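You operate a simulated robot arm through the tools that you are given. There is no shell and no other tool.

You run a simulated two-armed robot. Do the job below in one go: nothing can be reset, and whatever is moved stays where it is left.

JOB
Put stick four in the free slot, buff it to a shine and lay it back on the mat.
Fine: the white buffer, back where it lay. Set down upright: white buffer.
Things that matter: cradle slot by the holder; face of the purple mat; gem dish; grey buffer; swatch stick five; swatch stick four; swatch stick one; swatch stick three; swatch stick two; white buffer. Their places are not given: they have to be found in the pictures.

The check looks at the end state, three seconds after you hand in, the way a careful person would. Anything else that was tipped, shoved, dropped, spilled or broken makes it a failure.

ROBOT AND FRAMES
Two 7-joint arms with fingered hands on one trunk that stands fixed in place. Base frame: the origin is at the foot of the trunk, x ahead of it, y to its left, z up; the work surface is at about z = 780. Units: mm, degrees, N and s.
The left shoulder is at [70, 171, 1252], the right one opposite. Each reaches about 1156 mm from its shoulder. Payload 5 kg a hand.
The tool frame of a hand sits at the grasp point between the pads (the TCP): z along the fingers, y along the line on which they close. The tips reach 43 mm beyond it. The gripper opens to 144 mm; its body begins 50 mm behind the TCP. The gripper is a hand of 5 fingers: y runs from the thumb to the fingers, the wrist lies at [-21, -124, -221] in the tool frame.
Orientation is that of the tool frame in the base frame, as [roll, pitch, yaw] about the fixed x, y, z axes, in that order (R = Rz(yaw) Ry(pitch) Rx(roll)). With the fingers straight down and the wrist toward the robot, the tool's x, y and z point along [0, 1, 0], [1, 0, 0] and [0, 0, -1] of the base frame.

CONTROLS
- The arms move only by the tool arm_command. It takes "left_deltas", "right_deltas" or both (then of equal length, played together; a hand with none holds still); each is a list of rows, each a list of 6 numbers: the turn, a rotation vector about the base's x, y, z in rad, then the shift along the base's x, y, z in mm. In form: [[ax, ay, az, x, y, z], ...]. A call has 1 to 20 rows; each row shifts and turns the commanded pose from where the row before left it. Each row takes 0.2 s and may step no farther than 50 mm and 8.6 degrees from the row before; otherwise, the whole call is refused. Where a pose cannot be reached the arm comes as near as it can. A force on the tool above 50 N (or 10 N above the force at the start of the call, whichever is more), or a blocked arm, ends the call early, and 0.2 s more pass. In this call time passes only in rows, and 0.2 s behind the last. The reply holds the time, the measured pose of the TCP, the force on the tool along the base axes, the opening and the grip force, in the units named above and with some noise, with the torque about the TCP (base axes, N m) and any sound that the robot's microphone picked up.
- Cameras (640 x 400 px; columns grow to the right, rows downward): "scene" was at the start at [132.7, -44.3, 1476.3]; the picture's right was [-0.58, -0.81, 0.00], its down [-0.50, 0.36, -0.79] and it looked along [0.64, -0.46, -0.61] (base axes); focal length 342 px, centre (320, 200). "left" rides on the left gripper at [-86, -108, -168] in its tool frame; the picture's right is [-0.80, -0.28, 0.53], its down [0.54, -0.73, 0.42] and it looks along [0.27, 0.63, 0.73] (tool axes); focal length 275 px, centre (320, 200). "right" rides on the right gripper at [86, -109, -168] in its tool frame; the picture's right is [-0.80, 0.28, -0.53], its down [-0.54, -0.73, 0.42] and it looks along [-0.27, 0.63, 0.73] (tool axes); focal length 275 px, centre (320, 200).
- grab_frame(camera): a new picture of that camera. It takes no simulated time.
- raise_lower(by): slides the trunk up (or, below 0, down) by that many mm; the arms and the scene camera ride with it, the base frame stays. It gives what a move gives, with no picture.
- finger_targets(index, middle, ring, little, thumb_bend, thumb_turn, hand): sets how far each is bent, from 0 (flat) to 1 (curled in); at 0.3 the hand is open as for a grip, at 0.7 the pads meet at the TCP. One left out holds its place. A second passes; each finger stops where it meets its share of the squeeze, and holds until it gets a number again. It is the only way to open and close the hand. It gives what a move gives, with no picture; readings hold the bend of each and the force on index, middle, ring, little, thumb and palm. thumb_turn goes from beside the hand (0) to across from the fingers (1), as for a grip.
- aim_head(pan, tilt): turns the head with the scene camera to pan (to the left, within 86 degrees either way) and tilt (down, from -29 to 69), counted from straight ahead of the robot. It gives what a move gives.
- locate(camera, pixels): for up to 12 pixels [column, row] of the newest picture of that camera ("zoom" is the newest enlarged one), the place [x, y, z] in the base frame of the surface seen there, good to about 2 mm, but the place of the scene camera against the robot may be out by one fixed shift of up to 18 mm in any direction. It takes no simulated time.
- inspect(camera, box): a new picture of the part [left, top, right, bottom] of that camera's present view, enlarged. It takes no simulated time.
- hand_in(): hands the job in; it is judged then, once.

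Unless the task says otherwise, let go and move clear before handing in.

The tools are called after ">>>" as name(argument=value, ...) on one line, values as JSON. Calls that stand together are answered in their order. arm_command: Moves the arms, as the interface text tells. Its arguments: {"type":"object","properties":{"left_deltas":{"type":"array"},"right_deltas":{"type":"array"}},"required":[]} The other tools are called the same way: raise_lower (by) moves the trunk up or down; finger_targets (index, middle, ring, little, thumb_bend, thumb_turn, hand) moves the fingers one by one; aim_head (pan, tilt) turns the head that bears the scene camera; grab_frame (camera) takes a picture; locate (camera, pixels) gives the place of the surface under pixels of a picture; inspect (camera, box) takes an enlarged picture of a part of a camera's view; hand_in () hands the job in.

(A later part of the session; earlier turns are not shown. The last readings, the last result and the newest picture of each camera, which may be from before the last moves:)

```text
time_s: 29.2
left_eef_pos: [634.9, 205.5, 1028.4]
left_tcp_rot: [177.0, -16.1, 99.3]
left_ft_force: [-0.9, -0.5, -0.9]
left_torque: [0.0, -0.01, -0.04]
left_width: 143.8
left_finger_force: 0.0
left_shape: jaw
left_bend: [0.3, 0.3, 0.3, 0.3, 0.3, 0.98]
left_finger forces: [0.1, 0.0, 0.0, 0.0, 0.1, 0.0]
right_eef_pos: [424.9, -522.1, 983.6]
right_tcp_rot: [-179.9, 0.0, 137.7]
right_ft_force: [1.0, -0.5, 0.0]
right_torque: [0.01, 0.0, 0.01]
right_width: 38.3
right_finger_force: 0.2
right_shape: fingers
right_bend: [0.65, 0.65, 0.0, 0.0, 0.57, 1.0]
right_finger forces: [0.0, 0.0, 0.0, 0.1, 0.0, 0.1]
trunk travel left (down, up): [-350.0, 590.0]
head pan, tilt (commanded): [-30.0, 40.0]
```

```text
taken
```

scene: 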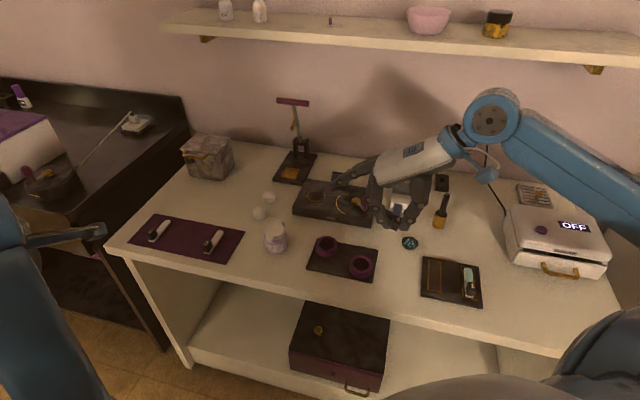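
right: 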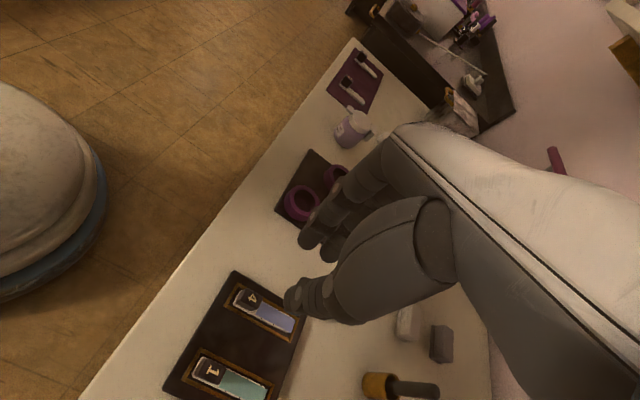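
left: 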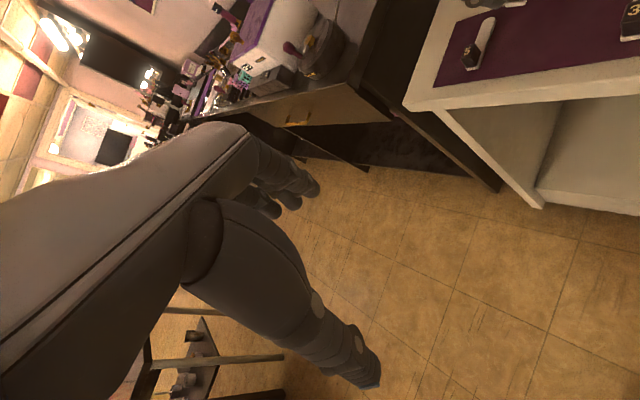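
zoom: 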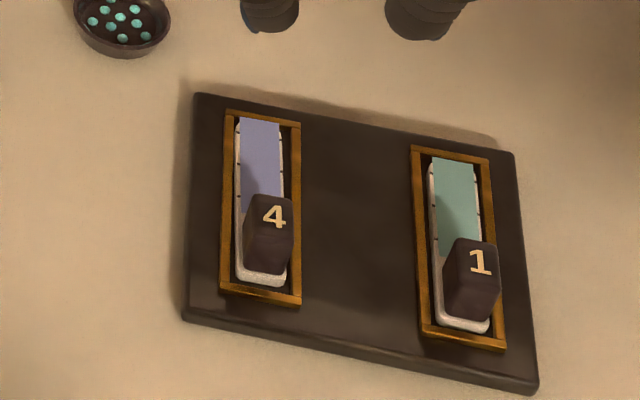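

Stick four is seated in the free slot just as stick 1 is in its own. Now I'll measure stick four's film area and the white buffer from the right camera.

>>> inspect(camera="right", box=[220, 275, 310, 345])

>>> locate(camera="zoom", pixels=[[300, 150], [400, 200], [500, 260], [450, 240], [215, 115], [130, 100]])

>>> inspect(camera="right", box=[385, 290, 465, 375])

>>> locate(camera="zoom", pixels=[[180, 150], [200, 100], [180, 220], [400, 250], [360, 180]])

```text
5.71 times, centred on (265, 310) of right
```

zoom: 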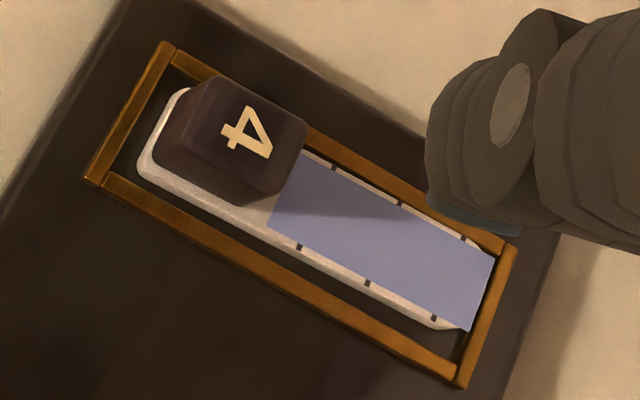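

```text
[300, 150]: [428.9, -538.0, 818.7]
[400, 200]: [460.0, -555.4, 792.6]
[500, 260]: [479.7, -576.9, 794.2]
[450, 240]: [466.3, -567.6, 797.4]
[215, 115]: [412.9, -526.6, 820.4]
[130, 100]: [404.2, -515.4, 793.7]
```

```text
4.71 times, centred on (425, 332) of right
```

zoom: 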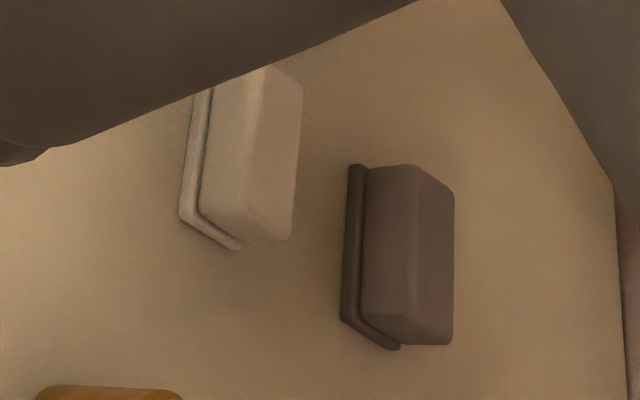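

```text
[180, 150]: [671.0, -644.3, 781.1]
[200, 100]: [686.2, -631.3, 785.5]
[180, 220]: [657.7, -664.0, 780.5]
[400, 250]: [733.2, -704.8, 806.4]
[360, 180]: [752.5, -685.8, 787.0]
```

I'll move over the white buffer to a similar look-in pose to measure it precisely.

>>> arm_command(right_deltas=[[0, 0, 0, 36.3, -10.6, -2], [0, 0, 0, 36.3, -10.6, -2], [0, 0, 0, 36.3, -10.6, -2], [0, 0, 0, 36.3, -10.6, -2], [0, 0, 0, 36.3, -10.6, -2], [0, 0, 0, 36.3, -10.6, -2], [0, 0, 0, 36.3, -10.6, -2]])

>>> grab_frame(camera="right")

>>> grab_frame(camera="scene")

```text
time_s: 30.8
left_eef_pos: [636.0, 205.7, 1028.4]
left_tcp_rot: [176.9, -16.0, 99.1]
left_ft_force: [0.6, -0.3, -0.5]
left_torque: [-0.01, 0.01, 0.0]
left_width: 144.1
left_finger_force: 0.0
left_shape: jaw
left_bend: [0.3, 0.3, 0.3, 0.3, 0.3, 0.98]
left_finger forces: [0.0, 0.0, 0.0, 0.0, 0.1, 0.1]
right_eef_pos: [680.1, -598.3, 969.8]
right_tcp_rot: [-179.9, -0.1, 137.6]
right_ft_force: [-0.2, -0.3, -0.3]
right_torque: [0.02, 0.03, 0.01]
right_width: 38.5
right_finger_force: 0.2
right_shape: fingers
right_bend: [0.65, 0.65, 0.0, 0.0, 0.57, 1.0]
right_finger forces: [0.0, 0.1, 0.1, 0.1, 0.1, 0.0]
trunk travel left (down, up): [-350.0, 590.0]
head pan, tilt (commanded): [-30.0, 40.0]
```

```text
taken
```

right: 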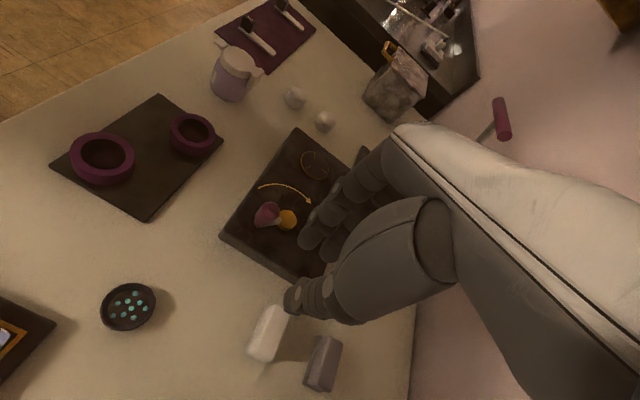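

```text
taken
```

scene: 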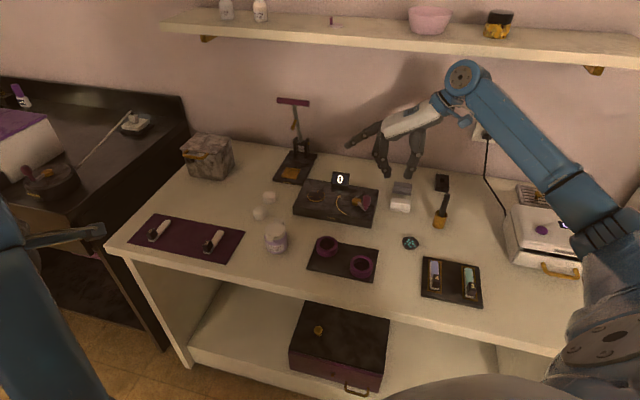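

>>> inspect(camera="right", box=[235, 295, 350, 398])

>>> locate(camera="zoom", pixels=[[150, 100], [130, 180], [220, 180], [200, 240], [110, 240], [180, 150]])

>>> inspect(camera="scene", box=[380, 175, 430, 220])

>>> locate(camera="zoom", pixels=[[150, 200], [280, 200], [200, 260], [280, 270], [200, 300], [220, 100]])

```text
3.88 times, centred on (292, 346) of right
```

zoom: 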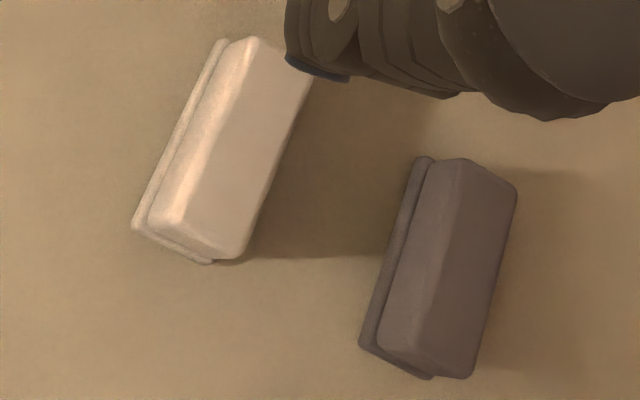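

```text
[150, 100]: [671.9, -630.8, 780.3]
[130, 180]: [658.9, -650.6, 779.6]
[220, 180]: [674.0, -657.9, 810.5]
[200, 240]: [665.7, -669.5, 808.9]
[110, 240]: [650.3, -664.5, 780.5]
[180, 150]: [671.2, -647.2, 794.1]
```

```text
8.89 times, centred on (405, 198) of scene
```

zoom: 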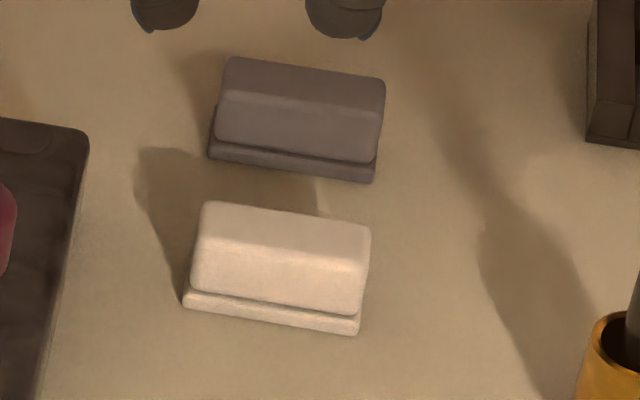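

```text
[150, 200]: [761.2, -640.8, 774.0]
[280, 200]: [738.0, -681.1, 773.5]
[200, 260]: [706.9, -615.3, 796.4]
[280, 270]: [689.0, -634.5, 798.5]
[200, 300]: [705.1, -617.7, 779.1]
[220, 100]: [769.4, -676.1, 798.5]
```

>>> locate(camera="zoom", pixels=[[213, 207], [364, 230], [205, 238], [362, 264], [187, 300], [355, 328], [195, 287], [358, 314], [285, 238], [270, 310], [240, 62], [380, 85]])

>>> inspect(camera="right", box=[235, 295, 350, 398])

>>> locate(camera="zoom", pixels=[[222, 44], [136, 226], [208, 260], [240, 45], [160, 218], [185, 225], [235, 250], [305, 85], [250, 45], [270, 140], [150, 215], [180, 135]])

```text
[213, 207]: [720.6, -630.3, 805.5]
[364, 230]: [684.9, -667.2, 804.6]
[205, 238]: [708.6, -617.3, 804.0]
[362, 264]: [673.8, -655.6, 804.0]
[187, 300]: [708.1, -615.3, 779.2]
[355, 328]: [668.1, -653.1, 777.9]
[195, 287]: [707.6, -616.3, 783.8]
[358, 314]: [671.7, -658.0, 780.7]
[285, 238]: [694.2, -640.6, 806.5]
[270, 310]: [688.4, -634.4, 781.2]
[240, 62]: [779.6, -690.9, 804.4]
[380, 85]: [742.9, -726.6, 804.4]
```

```text
3.88 times, centred on (292, 346) of right
```

zoom: 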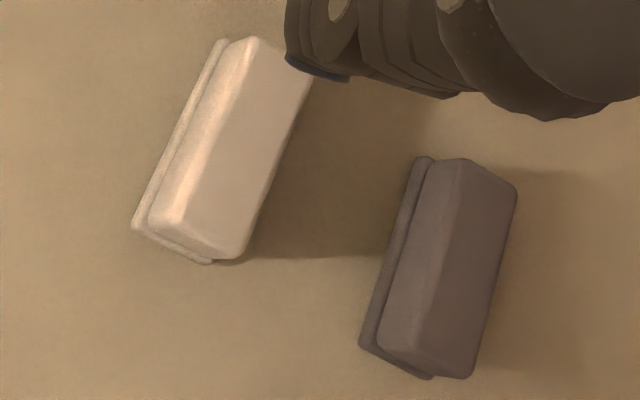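

```text
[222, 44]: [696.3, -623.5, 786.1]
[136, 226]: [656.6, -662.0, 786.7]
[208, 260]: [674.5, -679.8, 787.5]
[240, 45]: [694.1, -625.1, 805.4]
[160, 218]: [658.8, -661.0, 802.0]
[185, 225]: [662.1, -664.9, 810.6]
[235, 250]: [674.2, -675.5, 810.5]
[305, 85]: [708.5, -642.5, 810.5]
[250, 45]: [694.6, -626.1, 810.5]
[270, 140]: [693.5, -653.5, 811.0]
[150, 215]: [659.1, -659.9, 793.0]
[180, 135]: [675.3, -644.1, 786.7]
```

The white buffer measures about 56 × 26 mm, centred at (685.2,−652.0), with its long axis at 44° and top z=810.5. I'll check the clearance to the dark display board and the flat fingers before descending.

>>> locate(camera="right", pixels=[[285, 272], [223, 237], [260, 258], [292, 278], [320, 358], [330, 345], [250, 345], [286, 216], [140, 300]])

>>> finger_targets(hand="right", index=0.5, middle=0.5, thumb_bend=0.5)

```text
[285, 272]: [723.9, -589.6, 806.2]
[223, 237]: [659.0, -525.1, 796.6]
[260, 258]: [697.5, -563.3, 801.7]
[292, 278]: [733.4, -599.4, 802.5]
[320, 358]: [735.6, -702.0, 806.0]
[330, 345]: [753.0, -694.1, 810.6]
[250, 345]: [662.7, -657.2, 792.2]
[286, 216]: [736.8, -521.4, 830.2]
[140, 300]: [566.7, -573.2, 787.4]
```

```text
time_s: 31.8
left_eef_pos: [636.5, 204.9, 1029.5]
left_tcp_rot: [176.8, -16.1, 99.3]
left_ft_force: [-0.4, 0.2, 1.0]
left_torque: [-0.03, 0.03, 0.04]
left_width: 143.9
left_finger_force: 0.1
left_shape: jaw
left_bend: [0.3, 0.3, 0.3, 0.3, 0.3, 0.98]
left_finger forces: [0.0, 0.1, 0.1, 0.1, 0.0, 0.0]
right_eef_pos: [678.6, -598.4, 970.0]
right_tcp_rot: [-179.9, 0.0, 137.7]
right_ft_force: [-0.1, 0.2, 0.6]
right_torque: [-0.02, 0.02, -0.02]
right_width: 77.5
right_finger_force: 0.0
right_shape: fingers
right_bend: [0.5, 0.5, 0.0, 0.0, 0.5, 1.0]
right_finger forces: [0.0, 0.0, 0.0, 0.0, 0.0, 0.0]
trunk travel left (down, up): [-350.0, 590.0]
head pan, tilt (commanded): [-30.0, 40.0]
```

The display board edge is 71 mm from the buffer centre along the closing line, so I'll use a 0.52 opening. I need the actual location of the flat ring/little tips relative to the TCP to confirm they clear the display sign.

>>> inspect(camera="scene", box=[320, 100, 440, 220])

>>> locate(camera="zoom", pixels=[[165, 155], [180, 150], [200, 135], [185, 165], [225, 130], [190, 255], [170, 280], [210, 262], [190, 245], [120, 300], [280, 310], [175, 160]])

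```text
3.33 times, centred on (380, 160) of scene
```

zoom: 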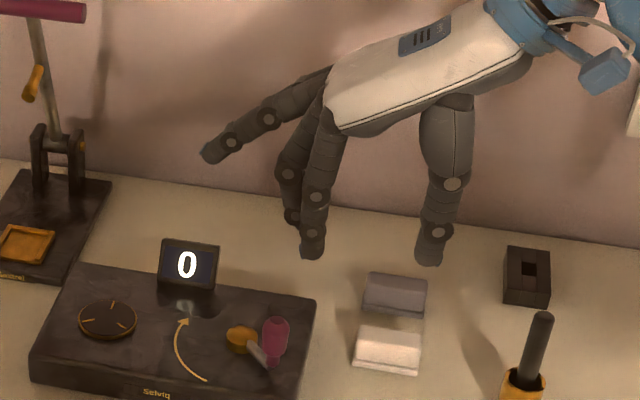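

```text
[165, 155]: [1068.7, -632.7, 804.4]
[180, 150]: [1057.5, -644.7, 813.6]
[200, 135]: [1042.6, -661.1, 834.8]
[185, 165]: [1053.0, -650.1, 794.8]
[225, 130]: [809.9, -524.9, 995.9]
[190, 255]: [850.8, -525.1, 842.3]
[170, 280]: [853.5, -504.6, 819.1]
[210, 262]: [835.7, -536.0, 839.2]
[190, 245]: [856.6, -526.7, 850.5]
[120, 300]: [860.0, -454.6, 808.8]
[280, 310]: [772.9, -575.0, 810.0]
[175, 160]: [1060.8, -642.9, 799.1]
```

Ring/little tips will be about 27 mm clear of the sign's right end. I'll align the yaw (−3.5°), move over the buffer centre and lower to z≈870 for a check.

>>> finger_targets(hand="right", index=0.52, middle=0.52, thumb_bend=0.51)

>>> arm_command(right_deltas=[[0, 0, -0.031, 3.2, -26.8, 0], [0, 0, -0.031, 3.2, -26.8, 0], [0, 0, 0, 0, 0, -40], [0, 0, 0, 0, 0, -40], [0, 0, 0, 0, 0, -20]])

>>> grab_frame(camera="right")

>>> inspect(camera="scene", box=[340, 130, 440, 220])

```text
time_s: 32.8
left_eef_pos: [635.7, 205.0, 1028.4]
left_tcp_rot: [176.9, -16.1, 99.1]
left_ft_force: [1.0, -0.4, -0.3]
left_torque: [0.0, -0.04, 0.0]
left_width: 143.8
left_finger_force: 0.1
left_shape: jaw
left_bend: [0.3, 0.3, 0.3, 0.3, 0.3, 0.98]
left_finger forces: [0.0, 0.0, 0.1, 0.1, 0.0, 0.0]
right_eef_pos: [679.0, -598.9, 970.6]
right_tcp_rot: [180.0, -0.1, 137.6]
right_ft_force: [0.0, 0.1, -0.2]
right_torque: [0.0, 0.01, -0.01]
right_width: 73.2
right_finger_force: 0.1
right_shape: fingers
right_bend: [0.52, 0.52, 0.0, 0.0, 0.51, 1.0]
right_finger forces: [0.0, 0.0, 0.0, 0.0, 0.0, 0.0]
trunk travel left (down, up): [-350.0, 590.0]
head pan, tilt (commanded): [-30.0, 40.0]
```

```text
time_s: 34.0
left_eef_pos: [636.5, 205.0, 1028.4]
left_tcp_rot: [176.9, -16.1, 99.2]
left_ft_force: [-0.3, -0.3, 1.5]
left_torque: [-0.01, 0.0, 0.02]
left_width: 143.9
left_finger_force: 0.1
left_shape: jaw
left_bend: [0.3, 0.3, 0.3, 0.3, 0.3, 0.98]
left_finger forces: [0.1, 0.0, 0.1, 0.0, 0.0, 0.1]
right_eef_pos: [687.7, -651.4, 872.0]
right_tcp_rot: [-180.0, 0.0, 134.0]
right_ft_force: [0.4, -1.5, -0.8]
right_torque: [0.02, 0.01, 0.03]
right_width: 73.4
right_finger_force: 0.1
right_shape: fingers
right_bend: [0.52, 0.52, 0.0, 0.0, 0.51, 1.0]
right_finger forces: [0.0, 0.0, 0.1, 0.0, 0.0, 0.0]
trunk travel left (down, up): [-350.0, 590.0]
head pan, tilt (commanded): [-30.0, 40.0]
```

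```text
taken
```

right: 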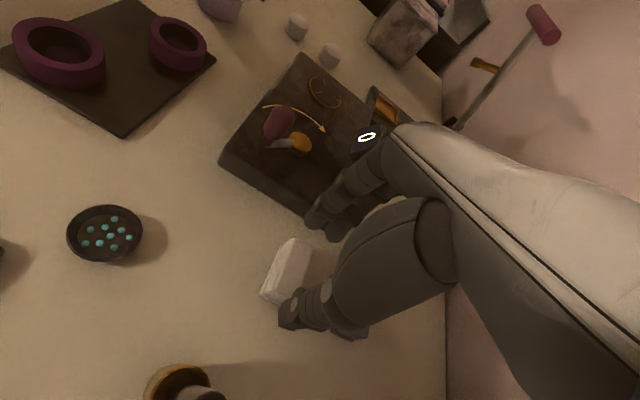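

```text
4.44 times, centred on (390, 175) of scene
```

zoom: 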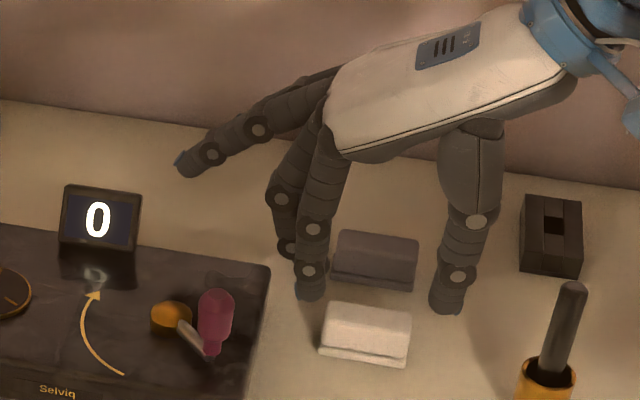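

The fingers straddle the buffer's two ends with clearance all round. I'll lower 36 mm to z≈836.

>>> arm_command(right_deltas=[[0, 0, 0, 0, 0, -15], [0, 0, 0, 0, 0, -12], [0, 0, 0, 0, 0, -8]])

>>> inspect(camera="right", box=[240, 180, 400, 350])

>>> inspect(camera="scene", box=[360, 160, 430, 220])

```text
time_s: 34.8
left_eef_pos: [635.4, 204.3, 1027.6]
left_tcp_rot: [176.9, -16.1, 99.1]
left_ft_force: [0.8, 0.2, -0.4]
left_torque: [0.01, 0.0, 0.03]
left_width: 143.9
left_finger_force: 0.0
left_shape: jaw
left_bend: [0.3, 0.3, 0.3, 0.3, 0.3, 0.98]
left_finger forces: [0.1, 0.1, 0.0, 0.0, 0.0, 0.0]
right_eef_pos: [686.0, -650.7, 835.8]
right_tcp_rot: [-180.0, 0.0, 134.0]
right_ft_force: [-0.3, -0.1, 0.0]
right_torque: [0.0, -0.01, -0.02]
right_width: 73.2
right_finger_force: 0.5
right_shape: fingers
right_bend: [0.52, 0.52, 0.0, 0.0, 0.51, 1.0]
right_finger forces: [0.0, 0.1, 0.0, 0.0, 0.1, 0.0]
trunk travel left (down, up): [-350.0, 590.0]
head pan, tilt (commanded): [-30.0, 40.0]
```

```text
2.35 times, centred on (320, 265) of right
```

zoom: 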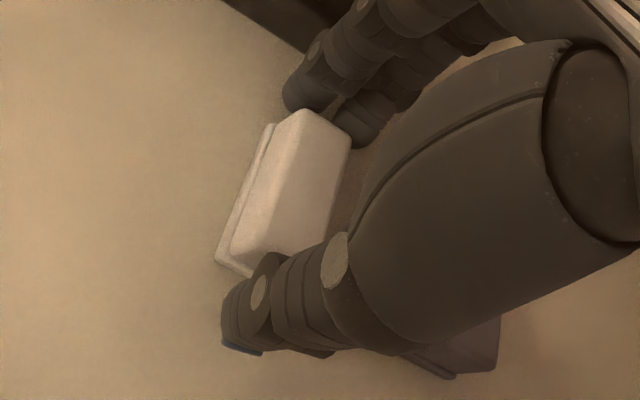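

```text
6.67 times, centred on (395, 190) of scene
```

zoom: 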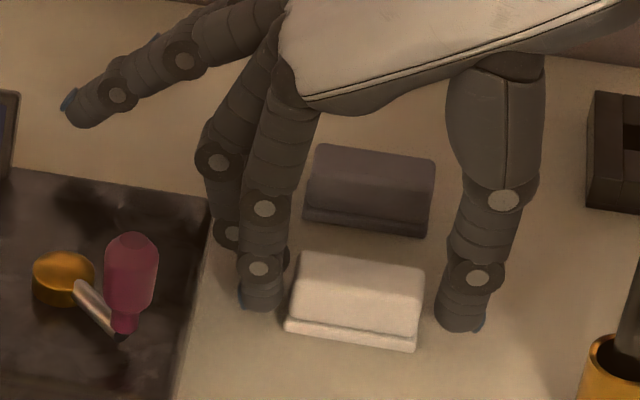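

>>> locate(camera="right", pixels=[[365, 222], [362, 215], [392, 240], [358, 235], [385, 245], [376, 238]])

>>> inspect(camera="right", box=[300, 190, 350, 250])

>>> locate(camera="zoom", pixels=[[300, 150], [320, 220], [420, 200], [380, 170], [250, 250]])

```text
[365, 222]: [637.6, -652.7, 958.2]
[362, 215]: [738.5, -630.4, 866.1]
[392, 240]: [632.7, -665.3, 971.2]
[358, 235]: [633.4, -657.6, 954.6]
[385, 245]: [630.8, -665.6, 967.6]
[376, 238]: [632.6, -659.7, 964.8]
```

```text
6.67 times, centred on (325, 220) of right
```

zoom: 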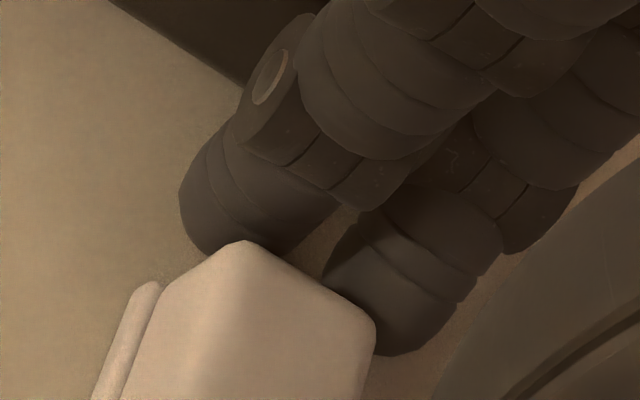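

```text
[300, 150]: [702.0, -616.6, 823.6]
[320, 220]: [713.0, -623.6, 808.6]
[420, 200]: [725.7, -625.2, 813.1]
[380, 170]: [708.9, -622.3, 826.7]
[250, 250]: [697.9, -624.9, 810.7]
```

Index and middle straddle the buffer's left end evenly. I'll shift 2 mm toward the fingers to centre the gaps, then close gently.

>>> arm_command(right_deltas=[[0, 0, 0, 1.4, 1.4, 0]])

>>> finger_targets(hand="right", index=0.55, middle=0.55, thumb_bend=0.55)

>>> inspect(camera="scene", box=[360, 160, 430, 220])

```text
time_s: 35.2
left_eef_pos: [636.0, 205.1, 1029.0]
left_tcp_rot: [176.9, -16.0, 99.0]
left_ft_force: [-0.6, -0.4, -0.4]
left_torque: [0.0, 0.01, -0.01]
left_width: 143.8
left_finger_force: 0.1
left_shape: jaw
left_bend: [0.3, 0.3, 0.3, 0.3, 0.3, 0.98]
left_finger forces: [0.0, 0.1, 0.0, 0.0, 0.1, 0.0]
right_eef_pos: [688.1, -648.9, 835.1]
right_tcp_rot: [180.0, 0.0, 134.0]
right_ft_force: [-1.5, -1.9, 2.1]
right_torque: [-0.02, -0.05, -0.09]
right_width: 73.4
right_finger_force: 0.3
right_shape: fingers
right_bend: [0.52, 0.53, 0.0, 0.0, 0.51, 1.0]
right_finger forces: [0.1, 2.0, 0.0, 0.0, 0.1, 0.0]
trunk travel left (down, up): [-350.0, 590.0]
head pan, tilt (commanded): [-30.0, 40.0]
```

```text
time_s: 36.2
left_eef_pos: [636.1, 205.6, 1029.2]
left_tcp_rot: [176.8, -16.1, 99.3]
left_ft_force: [-0.1, -0.7, 0.2]
left_torque: [0.01, 0.02, 0.01]
left_width: 143.9
left_finger_force: 0.1
left_shape: jaw
left_bend: [0.3, 0.3, 0.3, 0.3, 0.3, 0.98]
left_finger forces: [0.0, 0.0, 0.1, 0.0, 0.0, 0.1]
right_eef_pos: [686.8, -648.4, 835.3]
right_tcp_rot: [-179.8, 0.0, 134.1]
right_ft_force: [0.1, 0.4, 0.0]
right_torque: [0.0, -0.01, 0.0]
right_width: 62.8
right_finger_force: 0.9
right_shape: fingers
right_bend: [0.54, 0.55, 0.0, 0.0, 0.54, 1.0]
right_finger forces: [0.6, 0.4, 0.1, 0.0, 1.0, 0.0]
trunk travel left (down, up): [-350.0, 590.0]
head pan, tilt (commanded): [-30.0, 40.0]
```

```text
6.67 times, centred on (395, 190) of scene
```

zoom: 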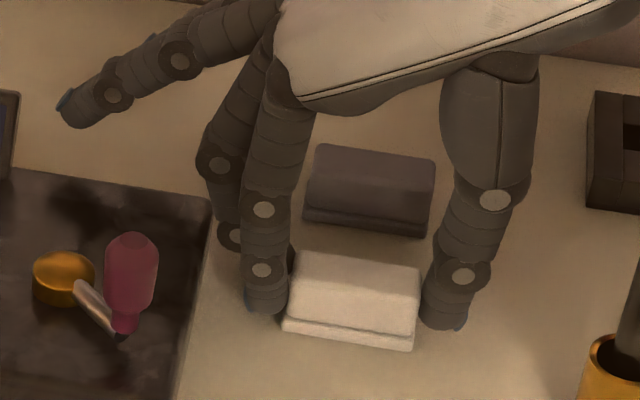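

Light balanced contact on the buffer (0.6/0.4/1.0 N), and the display board hasn't moved (same pixels). I'll squeeze more firmly.

>>> finger_targets(hand="right", index=0.6, middle=0.6, thumb_bend=0.6)

>>> inspect(camera="scene", box=[360, 160, 430, 220])

>>> inspect(camera="right", box=[240, 180, 400, 350])

```text
time_s: 37.2
left_eef_pos: [636.2, 205.9, 1029.2]
left_tcp_rot: [176.9, -16.0, 99.3]
left_ft_force: [0.2, 0.1, 1.2]
left_torque: [0.05, 0.02, 0.0]
left_width: 144.2
left_finger_force: 0.2
left_shape: jaw
left_bend: [0.3, 0.3, 0.3, 0.3, 0.3, 0.98]
left_finger forces: [0.0, 0.0, 0.0, 0.0, 0.0, 0.0]
right_eef_pos: [686.2, -649.7, 834.8]
right_tcp_rot: [180.0, 0.0, 134.0]
right_ft_force: [1.0, 0.0, -0.2]
right_torque: [0.0, 0.0, 0.0]
right_width: 60.2
right_finger_force: 7.7
right_shape: fingers
right_bend: [0.56, 0.57, 0.0, 0.0, 0.55, 1.0]
right_finger forces: [4.1, 3.7, 0.0, 0.1, 8.1, 0.0]
trunk travel left (down, up): [-350.0, 590.0]
head pan, tilt (commanded): [-30.0, 40.0]
```

```text
6.67 times, centred on (395, 190) of scene
```

zoom: 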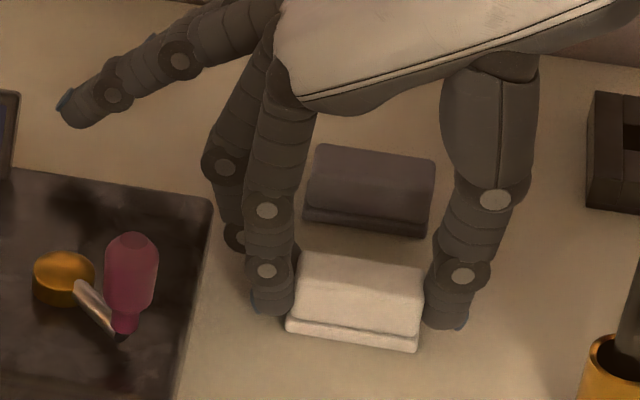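

```text
2.35 times, centred on (320, 265) of right
```

zoom: 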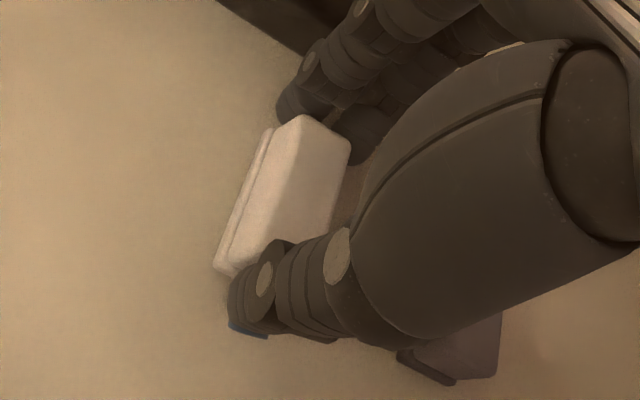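

>>> finger_targets(hand="right", index=0.67, middle=0.67, thumb_bend=0.67)

>>> inspect(camera="scene", box=[360, 160, 430, 220])

>>> locate(camera="zoom", pixels=[[290, 326], [414, 348], [305, 256], [420, 275], [297, 285], [415, 310], [350, 275], [350, 325]])

```text
time_s: 38.2
left_eef_pos: [635.7, 206.4, 1028.5]
left_tcp_rot: [176.9, -16.1, 99.2]
left_ft_force: [0.5, -0.2, -1.5]
left_torque: [0.0, -0.01, 0.02]
left_width: 143.9
left_finger_force: 0.1
left_shape: jaw
left_bend: [0.3, 0.3, 0.3, 0.3, 0.3, 0.98]
left_finger forces: [0.1, 0.1, 0.1, 0.1, 0.0, 0.0]
right_eef_pos: [686.6, -649.2, 835.1]
right_tcp_rot: [179.8, 0.0, 133.9]
right_ft_force: [-0.3, 0.0, 0.0]
right_torque: [-0.08, 0.03, -0.01]
right_width: 59.2
right_finger_force: 16.6
right_shape: fingers
right_bend: [0.57, 0.59, 0.0, 0.0, 0.56, 1.0]
right_finger forces: [9.2, 6.5, 0.0, 0.0, 17.7, 0.0]
trunk travel left (down, up): [-350.0, 590.0]
head pan, tilt (commanded): [-30.0, 40.0]
```

```text
6.67 times, centred on (395, 190) of scene
```

zoom: 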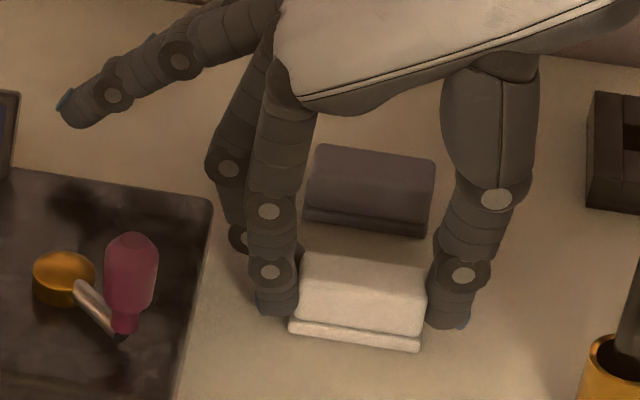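

```text
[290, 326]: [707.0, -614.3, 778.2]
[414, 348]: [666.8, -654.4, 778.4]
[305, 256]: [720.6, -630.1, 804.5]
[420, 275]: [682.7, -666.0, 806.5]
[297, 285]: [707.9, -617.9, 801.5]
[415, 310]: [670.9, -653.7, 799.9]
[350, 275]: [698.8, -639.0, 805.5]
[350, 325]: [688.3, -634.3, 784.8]
```

Grip is 17 N and the buffer is still within about 1 mm of where it lay. I'll track all deltas from this grasp pose "G" so I can return exactly. Lifting 105 mm.

>>> arm_command(right_deltas=[[0, 0, 0, 0, 0, 5], [0, 0, 0, 0, 0, 10], [0, 0, 0, 0, 0, 20], [0, 0, 0, 0, 0, 30], [0, 0, 0, 0, 0, 40]])

>>> inspect(camera="scene", box=[350, 110, 450, 220])

>>> grab_frame(camera="right")

```text
time_s: 39.4
left_eef_pos: [635.5, 206.9, 1029.4]
left_tcp_rot: [176.8, -16.2, 99.3]
left_ft_force: [-0.8, 0.0, 0.5]
left_torque: [-0.01, 0.01, 0.03]
left_width: 143.6
left_finger_force: 0.1
left_shape: jaw
left_bend: [0.3, 0.3, 0.3, 0.3, 0.3, 0.98]
left_finger forces: [0.0, 0.0, 0.0, 0.1, 0.0, 0.1]
right_eef_pos: [687.1, -648.0, 941.2]
right_tcp_rot: [179.9, 0.0, 134.1]
right_ft_force: [-1.0, 0.8, -0.5]
right_torque: [-0.08, 0.0, 0.05]
right_width: 59.3
right_finger_force: 16.7
right_shape: fingers
right_bend: [0.57, 0.59, 0.0, 0.0, 0.56, 1.0]
right_finger forces: [9.3, 6.4, 0.0, 0.0, 17.4, 0.0]
trunk travel left (down, up): [-350.0, 590.0]
head pan, tilt (commanded): [-30.0, 40.0]
```

```text
3.64 times, centred on (400, 165) of scene
```

zoom: 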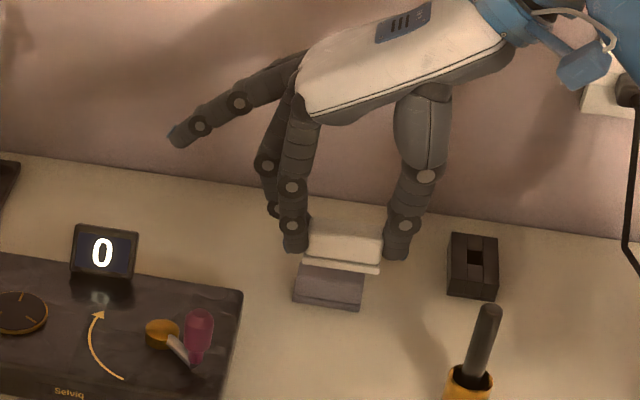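

```text
taken
```

right: 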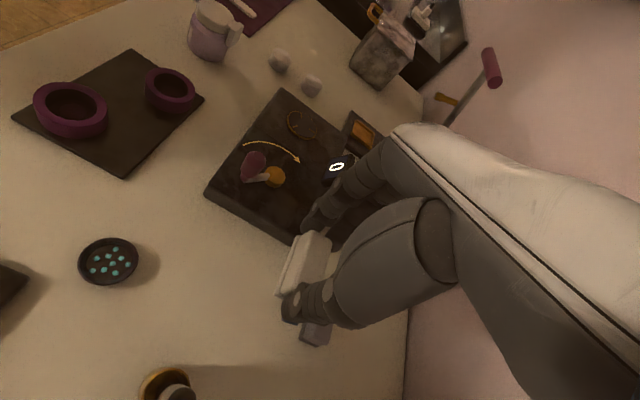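

Buffer is in hand. I'll measure its attitude.

>>> inspect(camera="right", box=[265, 220, 345, 310])

>>> locate(camera="zoom", pixels=[[220, 80], [110, 310], [250, 80], [140, 280], [270, 150], [330, 120], [200, 180], [150, 210]])

>>> inspect(camera="scene", box=[385, 165, 425, 195])

>>> locate(camera="zoom", pixels=[[150, 150], [300, 150], [200, 200], [300, 220], [200, 250], [300, 270]])

```text
4.44 times, centred on (305, 265) of right
```

zoom: 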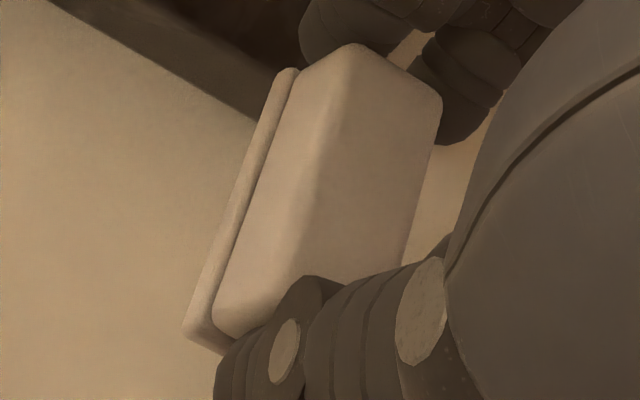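

```text
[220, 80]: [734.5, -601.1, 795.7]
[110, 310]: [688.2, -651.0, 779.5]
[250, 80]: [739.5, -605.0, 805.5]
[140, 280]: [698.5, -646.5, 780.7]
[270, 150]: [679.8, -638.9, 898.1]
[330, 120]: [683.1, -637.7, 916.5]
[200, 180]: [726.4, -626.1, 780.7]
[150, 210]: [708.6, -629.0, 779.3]
```

```text
13.33 times, centred on (405, 180) of scene
```

zoom: 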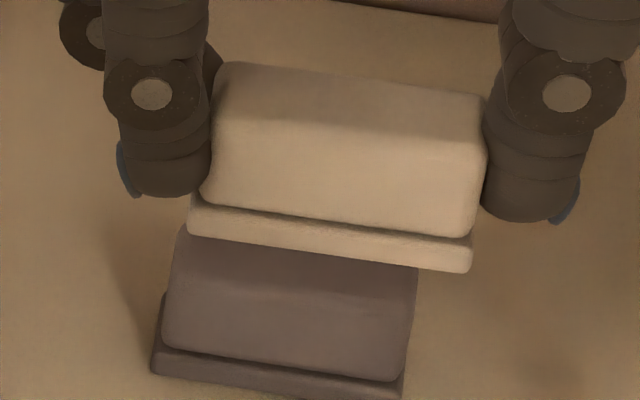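

```text
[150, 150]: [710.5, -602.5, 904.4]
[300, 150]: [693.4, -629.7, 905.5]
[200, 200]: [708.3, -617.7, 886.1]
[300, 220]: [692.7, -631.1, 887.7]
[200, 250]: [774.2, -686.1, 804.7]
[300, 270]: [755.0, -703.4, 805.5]
```

>>> locate(camera="zoom", pixels=[[196, 222], [465, 258], [195, 205], [465, 245], [225, 125], [478, 152], [230, 70], [478, 100], [340, 130], [350, 85], [330, 235]])

>>> inspect(camera="right", box=[265, 220, 345, 310])

>>> locate(camera="zoom", pixels=[[290, 76], [190, 325], [285, 120], [345, 52], [435, 100], [310, 270], [400, 240], [222, 320], [260, 140], [205, 300]])

```text
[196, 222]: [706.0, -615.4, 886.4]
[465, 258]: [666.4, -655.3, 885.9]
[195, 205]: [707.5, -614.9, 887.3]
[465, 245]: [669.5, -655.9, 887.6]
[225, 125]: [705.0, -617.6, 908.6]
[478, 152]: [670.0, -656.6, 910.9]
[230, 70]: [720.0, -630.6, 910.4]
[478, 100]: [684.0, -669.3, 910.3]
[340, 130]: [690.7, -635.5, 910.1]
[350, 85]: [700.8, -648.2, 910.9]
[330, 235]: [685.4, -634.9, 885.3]
```

```text
4.44 times, centred on (305, 265) of right
```

zoom: 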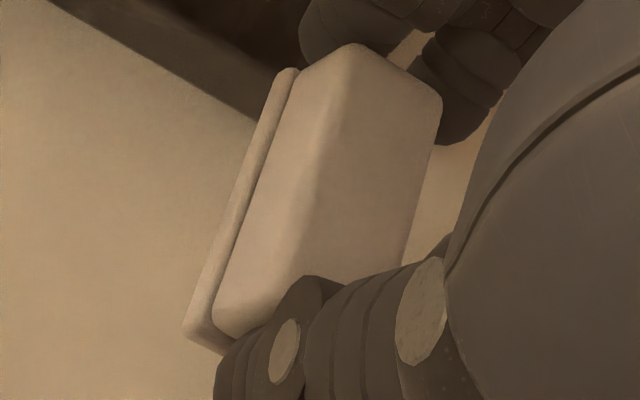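

```text
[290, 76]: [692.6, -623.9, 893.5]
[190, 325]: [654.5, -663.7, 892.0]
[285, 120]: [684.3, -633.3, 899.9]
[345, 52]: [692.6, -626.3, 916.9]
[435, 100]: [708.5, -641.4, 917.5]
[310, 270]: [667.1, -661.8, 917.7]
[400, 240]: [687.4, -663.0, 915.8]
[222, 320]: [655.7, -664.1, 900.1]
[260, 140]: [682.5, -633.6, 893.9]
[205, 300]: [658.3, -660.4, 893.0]
```

The buffer is held level with its bottom about 55 mm below the TCP. Stick four's exposed nail is about 60 mm long with its top at z≈797.4. I'll carry the buffer over the middle of the nail, staying high.

>>> arm_command(right_deltas=[[0, 0, 0, -20, 7, 15], [0, 0, 0, -30, 11, 5], [0, 0, 0, -30, 11, 0], [0, 0, 0, -30, 11, 0], [0, 0, 0, -30, 11, 0], [0, 0, 0, -30, 11, 0], [0, 0, 0, -30, 12, 0], [0, 0, 0, -31.4, 12, -10], [0, 0, 0, 0, 0, -30], [0, 0, 0, 0, 0, -30]])

>>> inspect(camera="scene", box=[405, 220, 495, 310])

>>> inspect(camera="right", box=[220, 200, 400, 360])

```text
time_s: 41.6
left_eef_pos: [637.6, 204.9, 1028.9]
left_tcp_rot: [176.9, -16.2, 99.2]
left_ft_force: [0.4, 0.1, 0.7]
left_torque: [0.03, 0.0, 0.02]
left_width: 143.8
left_finger_force: 0.1
left_shape: jaw
left_bend: [0.3, 0.3, 0.3, 0.3, 0.3, 0.98]
left_finger forces: [0.1, 0.0, 0.1, 0.0, 0.0, 0.0]
right_eef_pos: [455.2, -563.7, 891.9]
right_tcp_rot: [-180.0, 0.0, 133.9]
right_ft_force: [0.3, 0.3, 0.2]
right_torque: [0.02, 0.0, 0.02]
right_width: 58.8
right_finger_force: 16.0
right_shape: fingers
right_bend: [0.57, 0.59, 0.0, 0.0, 0.56, 1.0]
right_finger forces: [9.3, 6.3, 0.1, 0.1, 17.2, 0.0]
trunk travel left (down, up): [-350.0, 590.0]
head pan, tilt (commanded): [-30.0, 40.0]
```

```text
4.44 times, centred on (450, 265) of scene
```

zoom: 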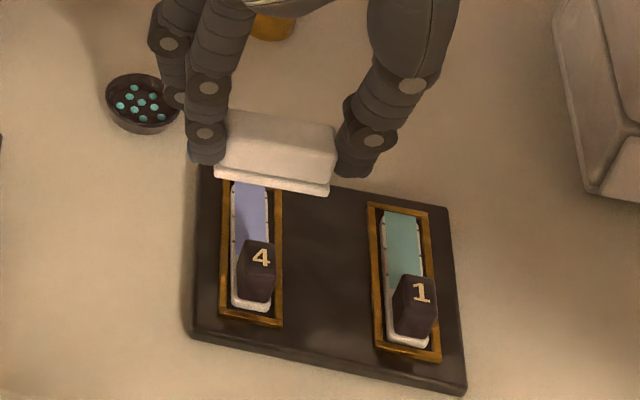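

```text
2.50 times, centred on (310, 280) of right
```

zoom: 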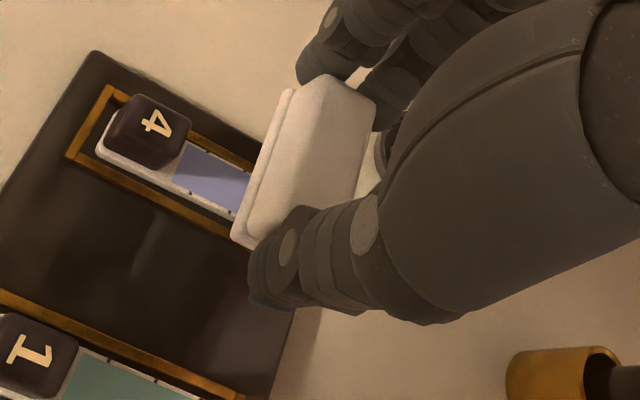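

>>> inspect(camera="scene", box=[420, 238, 470, 293])

>>> locate(camera="zoom", pixels=[[100, 150], [340, 195], [200, 170], [180, 230], [200, 200], [210, 280], [150, 60], [330, 110]])

>>> inspect(camera="right", box=[240, 220, 340, 310])

>>> locate(camera="zoom", pixels=[[235, 80], [100, 320], [290, 60], [150, 120], [80, 60], [60, 150], [20, 70]])

```text
7.27 times, centred on (445, 266) of scene
```

zoom: 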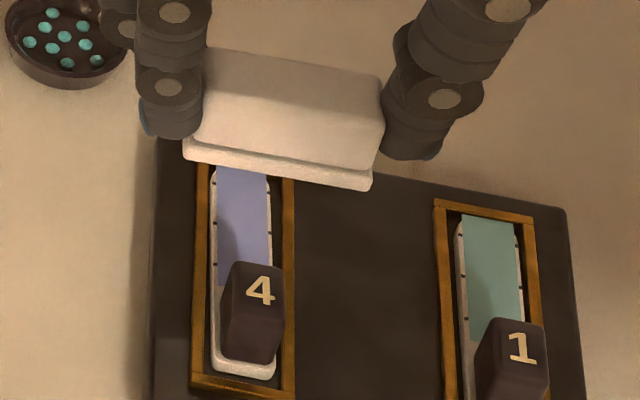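

```text
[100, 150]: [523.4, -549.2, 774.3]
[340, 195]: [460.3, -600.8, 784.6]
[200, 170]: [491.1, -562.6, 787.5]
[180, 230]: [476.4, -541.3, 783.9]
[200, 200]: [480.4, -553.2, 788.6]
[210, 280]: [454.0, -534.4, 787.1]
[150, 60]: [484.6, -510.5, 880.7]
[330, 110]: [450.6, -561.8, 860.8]
```

```text
4.44 times, centred on (290, 265) of right
```

zoom: 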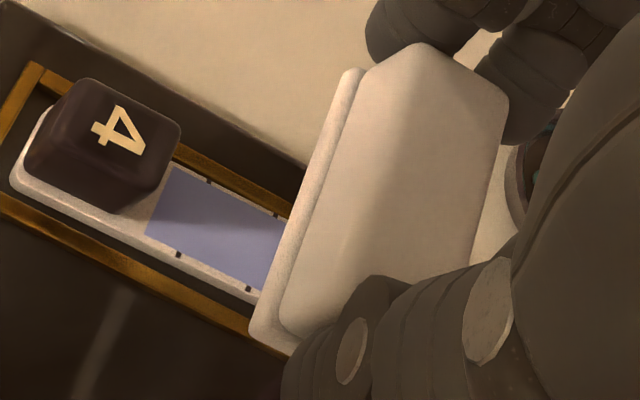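

```text
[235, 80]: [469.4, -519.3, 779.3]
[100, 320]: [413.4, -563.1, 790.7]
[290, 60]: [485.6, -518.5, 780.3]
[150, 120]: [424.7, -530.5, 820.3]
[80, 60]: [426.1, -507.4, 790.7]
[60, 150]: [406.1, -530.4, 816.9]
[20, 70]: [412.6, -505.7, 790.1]
```

>>> locate(camera="zoom", pixels=[[350, 78], [258, 325], [300, 215], [420, 50], [505, 95], [170, 165], [140, 235], [205, 182], [175, 255], [215, 215], [30, 130], [15, 180]])

>>> inspect(camera="scene", box=[420, 238, 470, 293])

>>> locate(camera="zoom", pixels=[[187, 155], [368, 184], [280, 170], [240, 200], [220, 200], [265, 210], [240, 260], [225, 290], [250, 272], [212, 355], [272, 370], [240, 365]])

```text
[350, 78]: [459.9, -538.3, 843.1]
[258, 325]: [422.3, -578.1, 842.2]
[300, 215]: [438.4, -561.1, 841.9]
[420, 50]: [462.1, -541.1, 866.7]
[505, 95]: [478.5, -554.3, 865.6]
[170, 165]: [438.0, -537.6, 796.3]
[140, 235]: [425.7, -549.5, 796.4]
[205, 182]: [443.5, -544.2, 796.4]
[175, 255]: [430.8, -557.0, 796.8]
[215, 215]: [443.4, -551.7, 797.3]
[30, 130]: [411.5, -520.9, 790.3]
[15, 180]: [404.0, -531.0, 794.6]
```

```text
7.27 times, centred on (445, 266) of scene
```

zoom: 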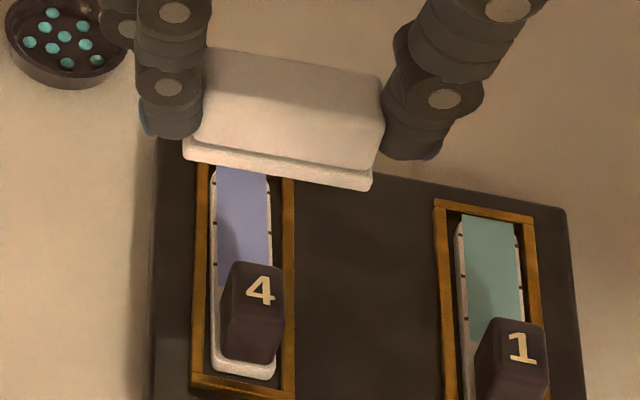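

```text
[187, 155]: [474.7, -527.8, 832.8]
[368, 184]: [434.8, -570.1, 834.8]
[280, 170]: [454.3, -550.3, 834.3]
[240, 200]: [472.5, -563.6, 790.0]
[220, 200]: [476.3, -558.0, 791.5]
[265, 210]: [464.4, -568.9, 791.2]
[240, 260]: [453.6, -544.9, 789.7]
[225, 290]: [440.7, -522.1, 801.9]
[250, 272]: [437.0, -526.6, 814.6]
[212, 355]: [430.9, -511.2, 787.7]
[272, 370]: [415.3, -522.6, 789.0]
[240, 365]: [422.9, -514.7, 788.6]
```

Buffer centre is about 720 mm along and 3 mm sideways from the stick axis; the film runs from 690 to 744 along. I'll centre it sideways and lower 34 mm to about 4 mm above the nail.

>>> arm_command(right_deltas=[[0, 0, 0, 2.1, 2.1, -14], [0, 0, 0, 0, 0, -12], [0, 0, 0, 0, 0, -8]])

>>> inspect(camera="scene", box=[415, 238, 475, 298])

>>> inspect(camera="right", box=[240, 220, 340, 310])

```text
time_s: 42.4
left_eef_pos: [635.5, 205.7, 1029.2]
left_tcp_rot: [176.9, -16.0, 99.2]
left_ft_force: [0.5, -0.2, 0.8]
left_torque: [-0.01, 0.04, 0.0]
left_width: 144.3
left_finger_force: 0.0
left_shape: jaw
left_bend: [0.3, 0.3, 0.3, 0.3, 0.3, 0.98]
left_finger forces: [0.1, 0.0, 0.0, 0.0, 0.1, 0.0]
right_eef_pos: [457.2, -560.9, 856.7]
right_tcp_rot: [179.9, -0.1, 134.1]
right_ft_force: [-0.6, -0.3, 0.2]
right_torque: [-0.04, 0.0, -0.01]
right_width: 59.0
right_finger_force: 16.3
right_shape: fingers
right_bend: [0.57, 0.59, 0.0, 0.0, 0.56, 1.0]
right_finger forces: [9.3, 6.4, 0.0, 0.0, 17.1, 0.0]
trunk travel left (down, up): [-350.0, 590.0]
head pan, tilt (commanded): [-30.0, 40.0]
```

```text
6.67 times, centred on (445, 268) of scene
```

zoom: 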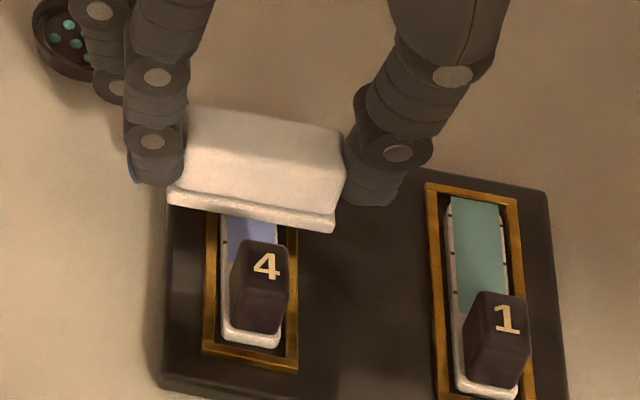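

```text
4.44 times, centred on (290, 265) of right
```

zoom: 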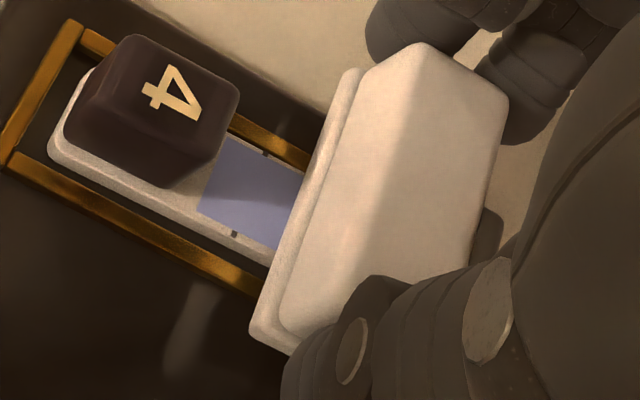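

All aligned. I'll lower in 1 mm steps until I feel contact.

>>> arm_command(right_deltas=[[0, 0, 0, 0, 0, -1], [0, 0, 0, 0, 0, -1], [0, 0, 0, 0, 0, -1]])

```text
time_s: 43.2
left_eef_pos: [636.6, 206.0, 1030.4]
left_tcp_rot: [176.8, -16.0, 99.3]
left_ft_force: [-1.3, -0.1, 0.7]
left_torque: [0.0, 0.02, 0.02]
left_width: 143.7
left_finger_force: 0.1
left_shape: jaw
left_bend: [0.3, 0.3, 0.3, 0.3, 0.3, 0.98]
left_finger forces: [0.0, 0.0, 0.1, 0.0, 0.0, 0.0]
right_eef_pos: [457.1, -561.2, 853.7]
right_tcp_rot: [180.0, 0.0, 134.0]
right_ft_force: [-0.6, -0.7, -1.3]
right_torque: [-0.02, -0.02, 0.02]
right_width: 59.1
right_finger_force: 16.5
right_shape: fingers
right_bend: [0.57, 0.59, 0.0, 0.0, 0.56, 1.0]
right_finger forces: [9.3, 6.3, 0.0, 0.1, 17.2, 0.0]
trunk travel left (down, up): [-350.0, 590.0]
head pan, tilt (commanded): [-30.0, 40.0]
```

No contact yet (z force about 0). I'll continue in 0.7 mm steps.

>>> arm_command(right_deltas=[[0, 0, 0, 0, 0, -0.7], [0, 0, 0, 0, 0, -0.7]])

```text
time_s: 43.8
left_eef_pos: [635.7, 205.2, 1028.7]
left_tcp_rot: [177.0, -16.1, 99.1]
left_ft_force: [0.2, 0.4, -0.4]
left_torque: [-0.04, -0.03, -0.04]
left_width: 144.0
left_finger_force: 0.0
left_shape: jaw
left_bend: [0.3, 0.3, 0.3, 0.3, 0.3, 0.98]
left_finger forces: [0.0, 0.1, 0.0, 0.0, 0.0, 0.0]
right_eef_pos: [457.0, -561.0, 854.3]
right_tcp_rot: [180.0, 0.1, 134.0]
right_ft_force: [-0.4, -0.7, -0.2]
right_torque: [0.03, -0.03, 0.0]
right_width: 58.9
right_finger_force: 16.2
right_shape: fingers
right_bend: [0.57, 0.59, 0.0, 0.0, 0.56, 1.0]
right_finger forces: [9.3, 6.3, 0.0, 0.0, 17.1, 0.0]
trunk travel left (down, up): [-350.0, 590.0]
head pan, tilt (commanded): [-30.0, 40.0]
```

>>> arm_command(right_deltas=[[0, 0, 0, 0, 0, -0.7], [0, 0, 0, 0, 0, -0.7]])

>>> inspect(camera="right", box=[240, 220, 340, 310])

>>> locate(camera="zoom", pixels=[[350, 78], [258, 325], [300, 215], [420, 50], [505, 95], [240, 195], [215, 180]])

```text
time_s: 44.4
left_eef_pos: [635.4, 207.0, 1029.7]
left_tcp_rot: [177.0, -16.1, 99.3]
left_ft_force: [0.2, -0.1, 0.0]
left_torque: [0.01, -0.01, 0.01]
left_width: 143.8
left_finger_force: 0.1
left_shape: jaw
left_bend: [0.3, 0.3, 0.3, 0.3, 0.3, 0.98]
left_finger forces: [0.0, 0.0, 0.0, 0.1, 0.0, 0.0]
right_eef_pos: [458.3, -561.6, 850.6]
right_tcp_rot: [-180.0, 0.1, 134.0]
right_ft_force: [-0.3, -0.4, 2.4]
right_torque: [0.01, 0.0, -0.03]
right_width: 58.7
right_finger_force: 16.4
right_shape: fingers
right_bend: [0.57, 0.59, 0.0, 0.0, 0.56, 1.0]
right_finger forces: [9.2, 6.5, 0.1, 0.0, 17.1, 0.0]
trunk travel left (down, up): [-350.0, 590.0]
head pan, tilt (commanded): [-30.0, 40.0]
```

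```text
4.44 times, centred on (290, 265) of right
```

zoom: 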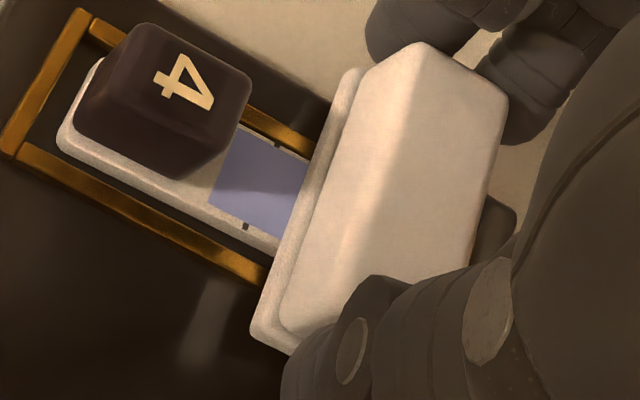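

```text
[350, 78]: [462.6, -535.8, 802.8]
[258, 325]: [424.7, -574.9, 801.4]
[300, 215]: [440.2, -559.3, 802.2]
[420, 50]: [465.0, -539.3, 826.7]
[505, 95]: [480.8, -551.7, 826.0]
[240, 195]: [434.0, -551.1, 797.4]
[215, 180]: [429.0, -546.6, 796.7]
```

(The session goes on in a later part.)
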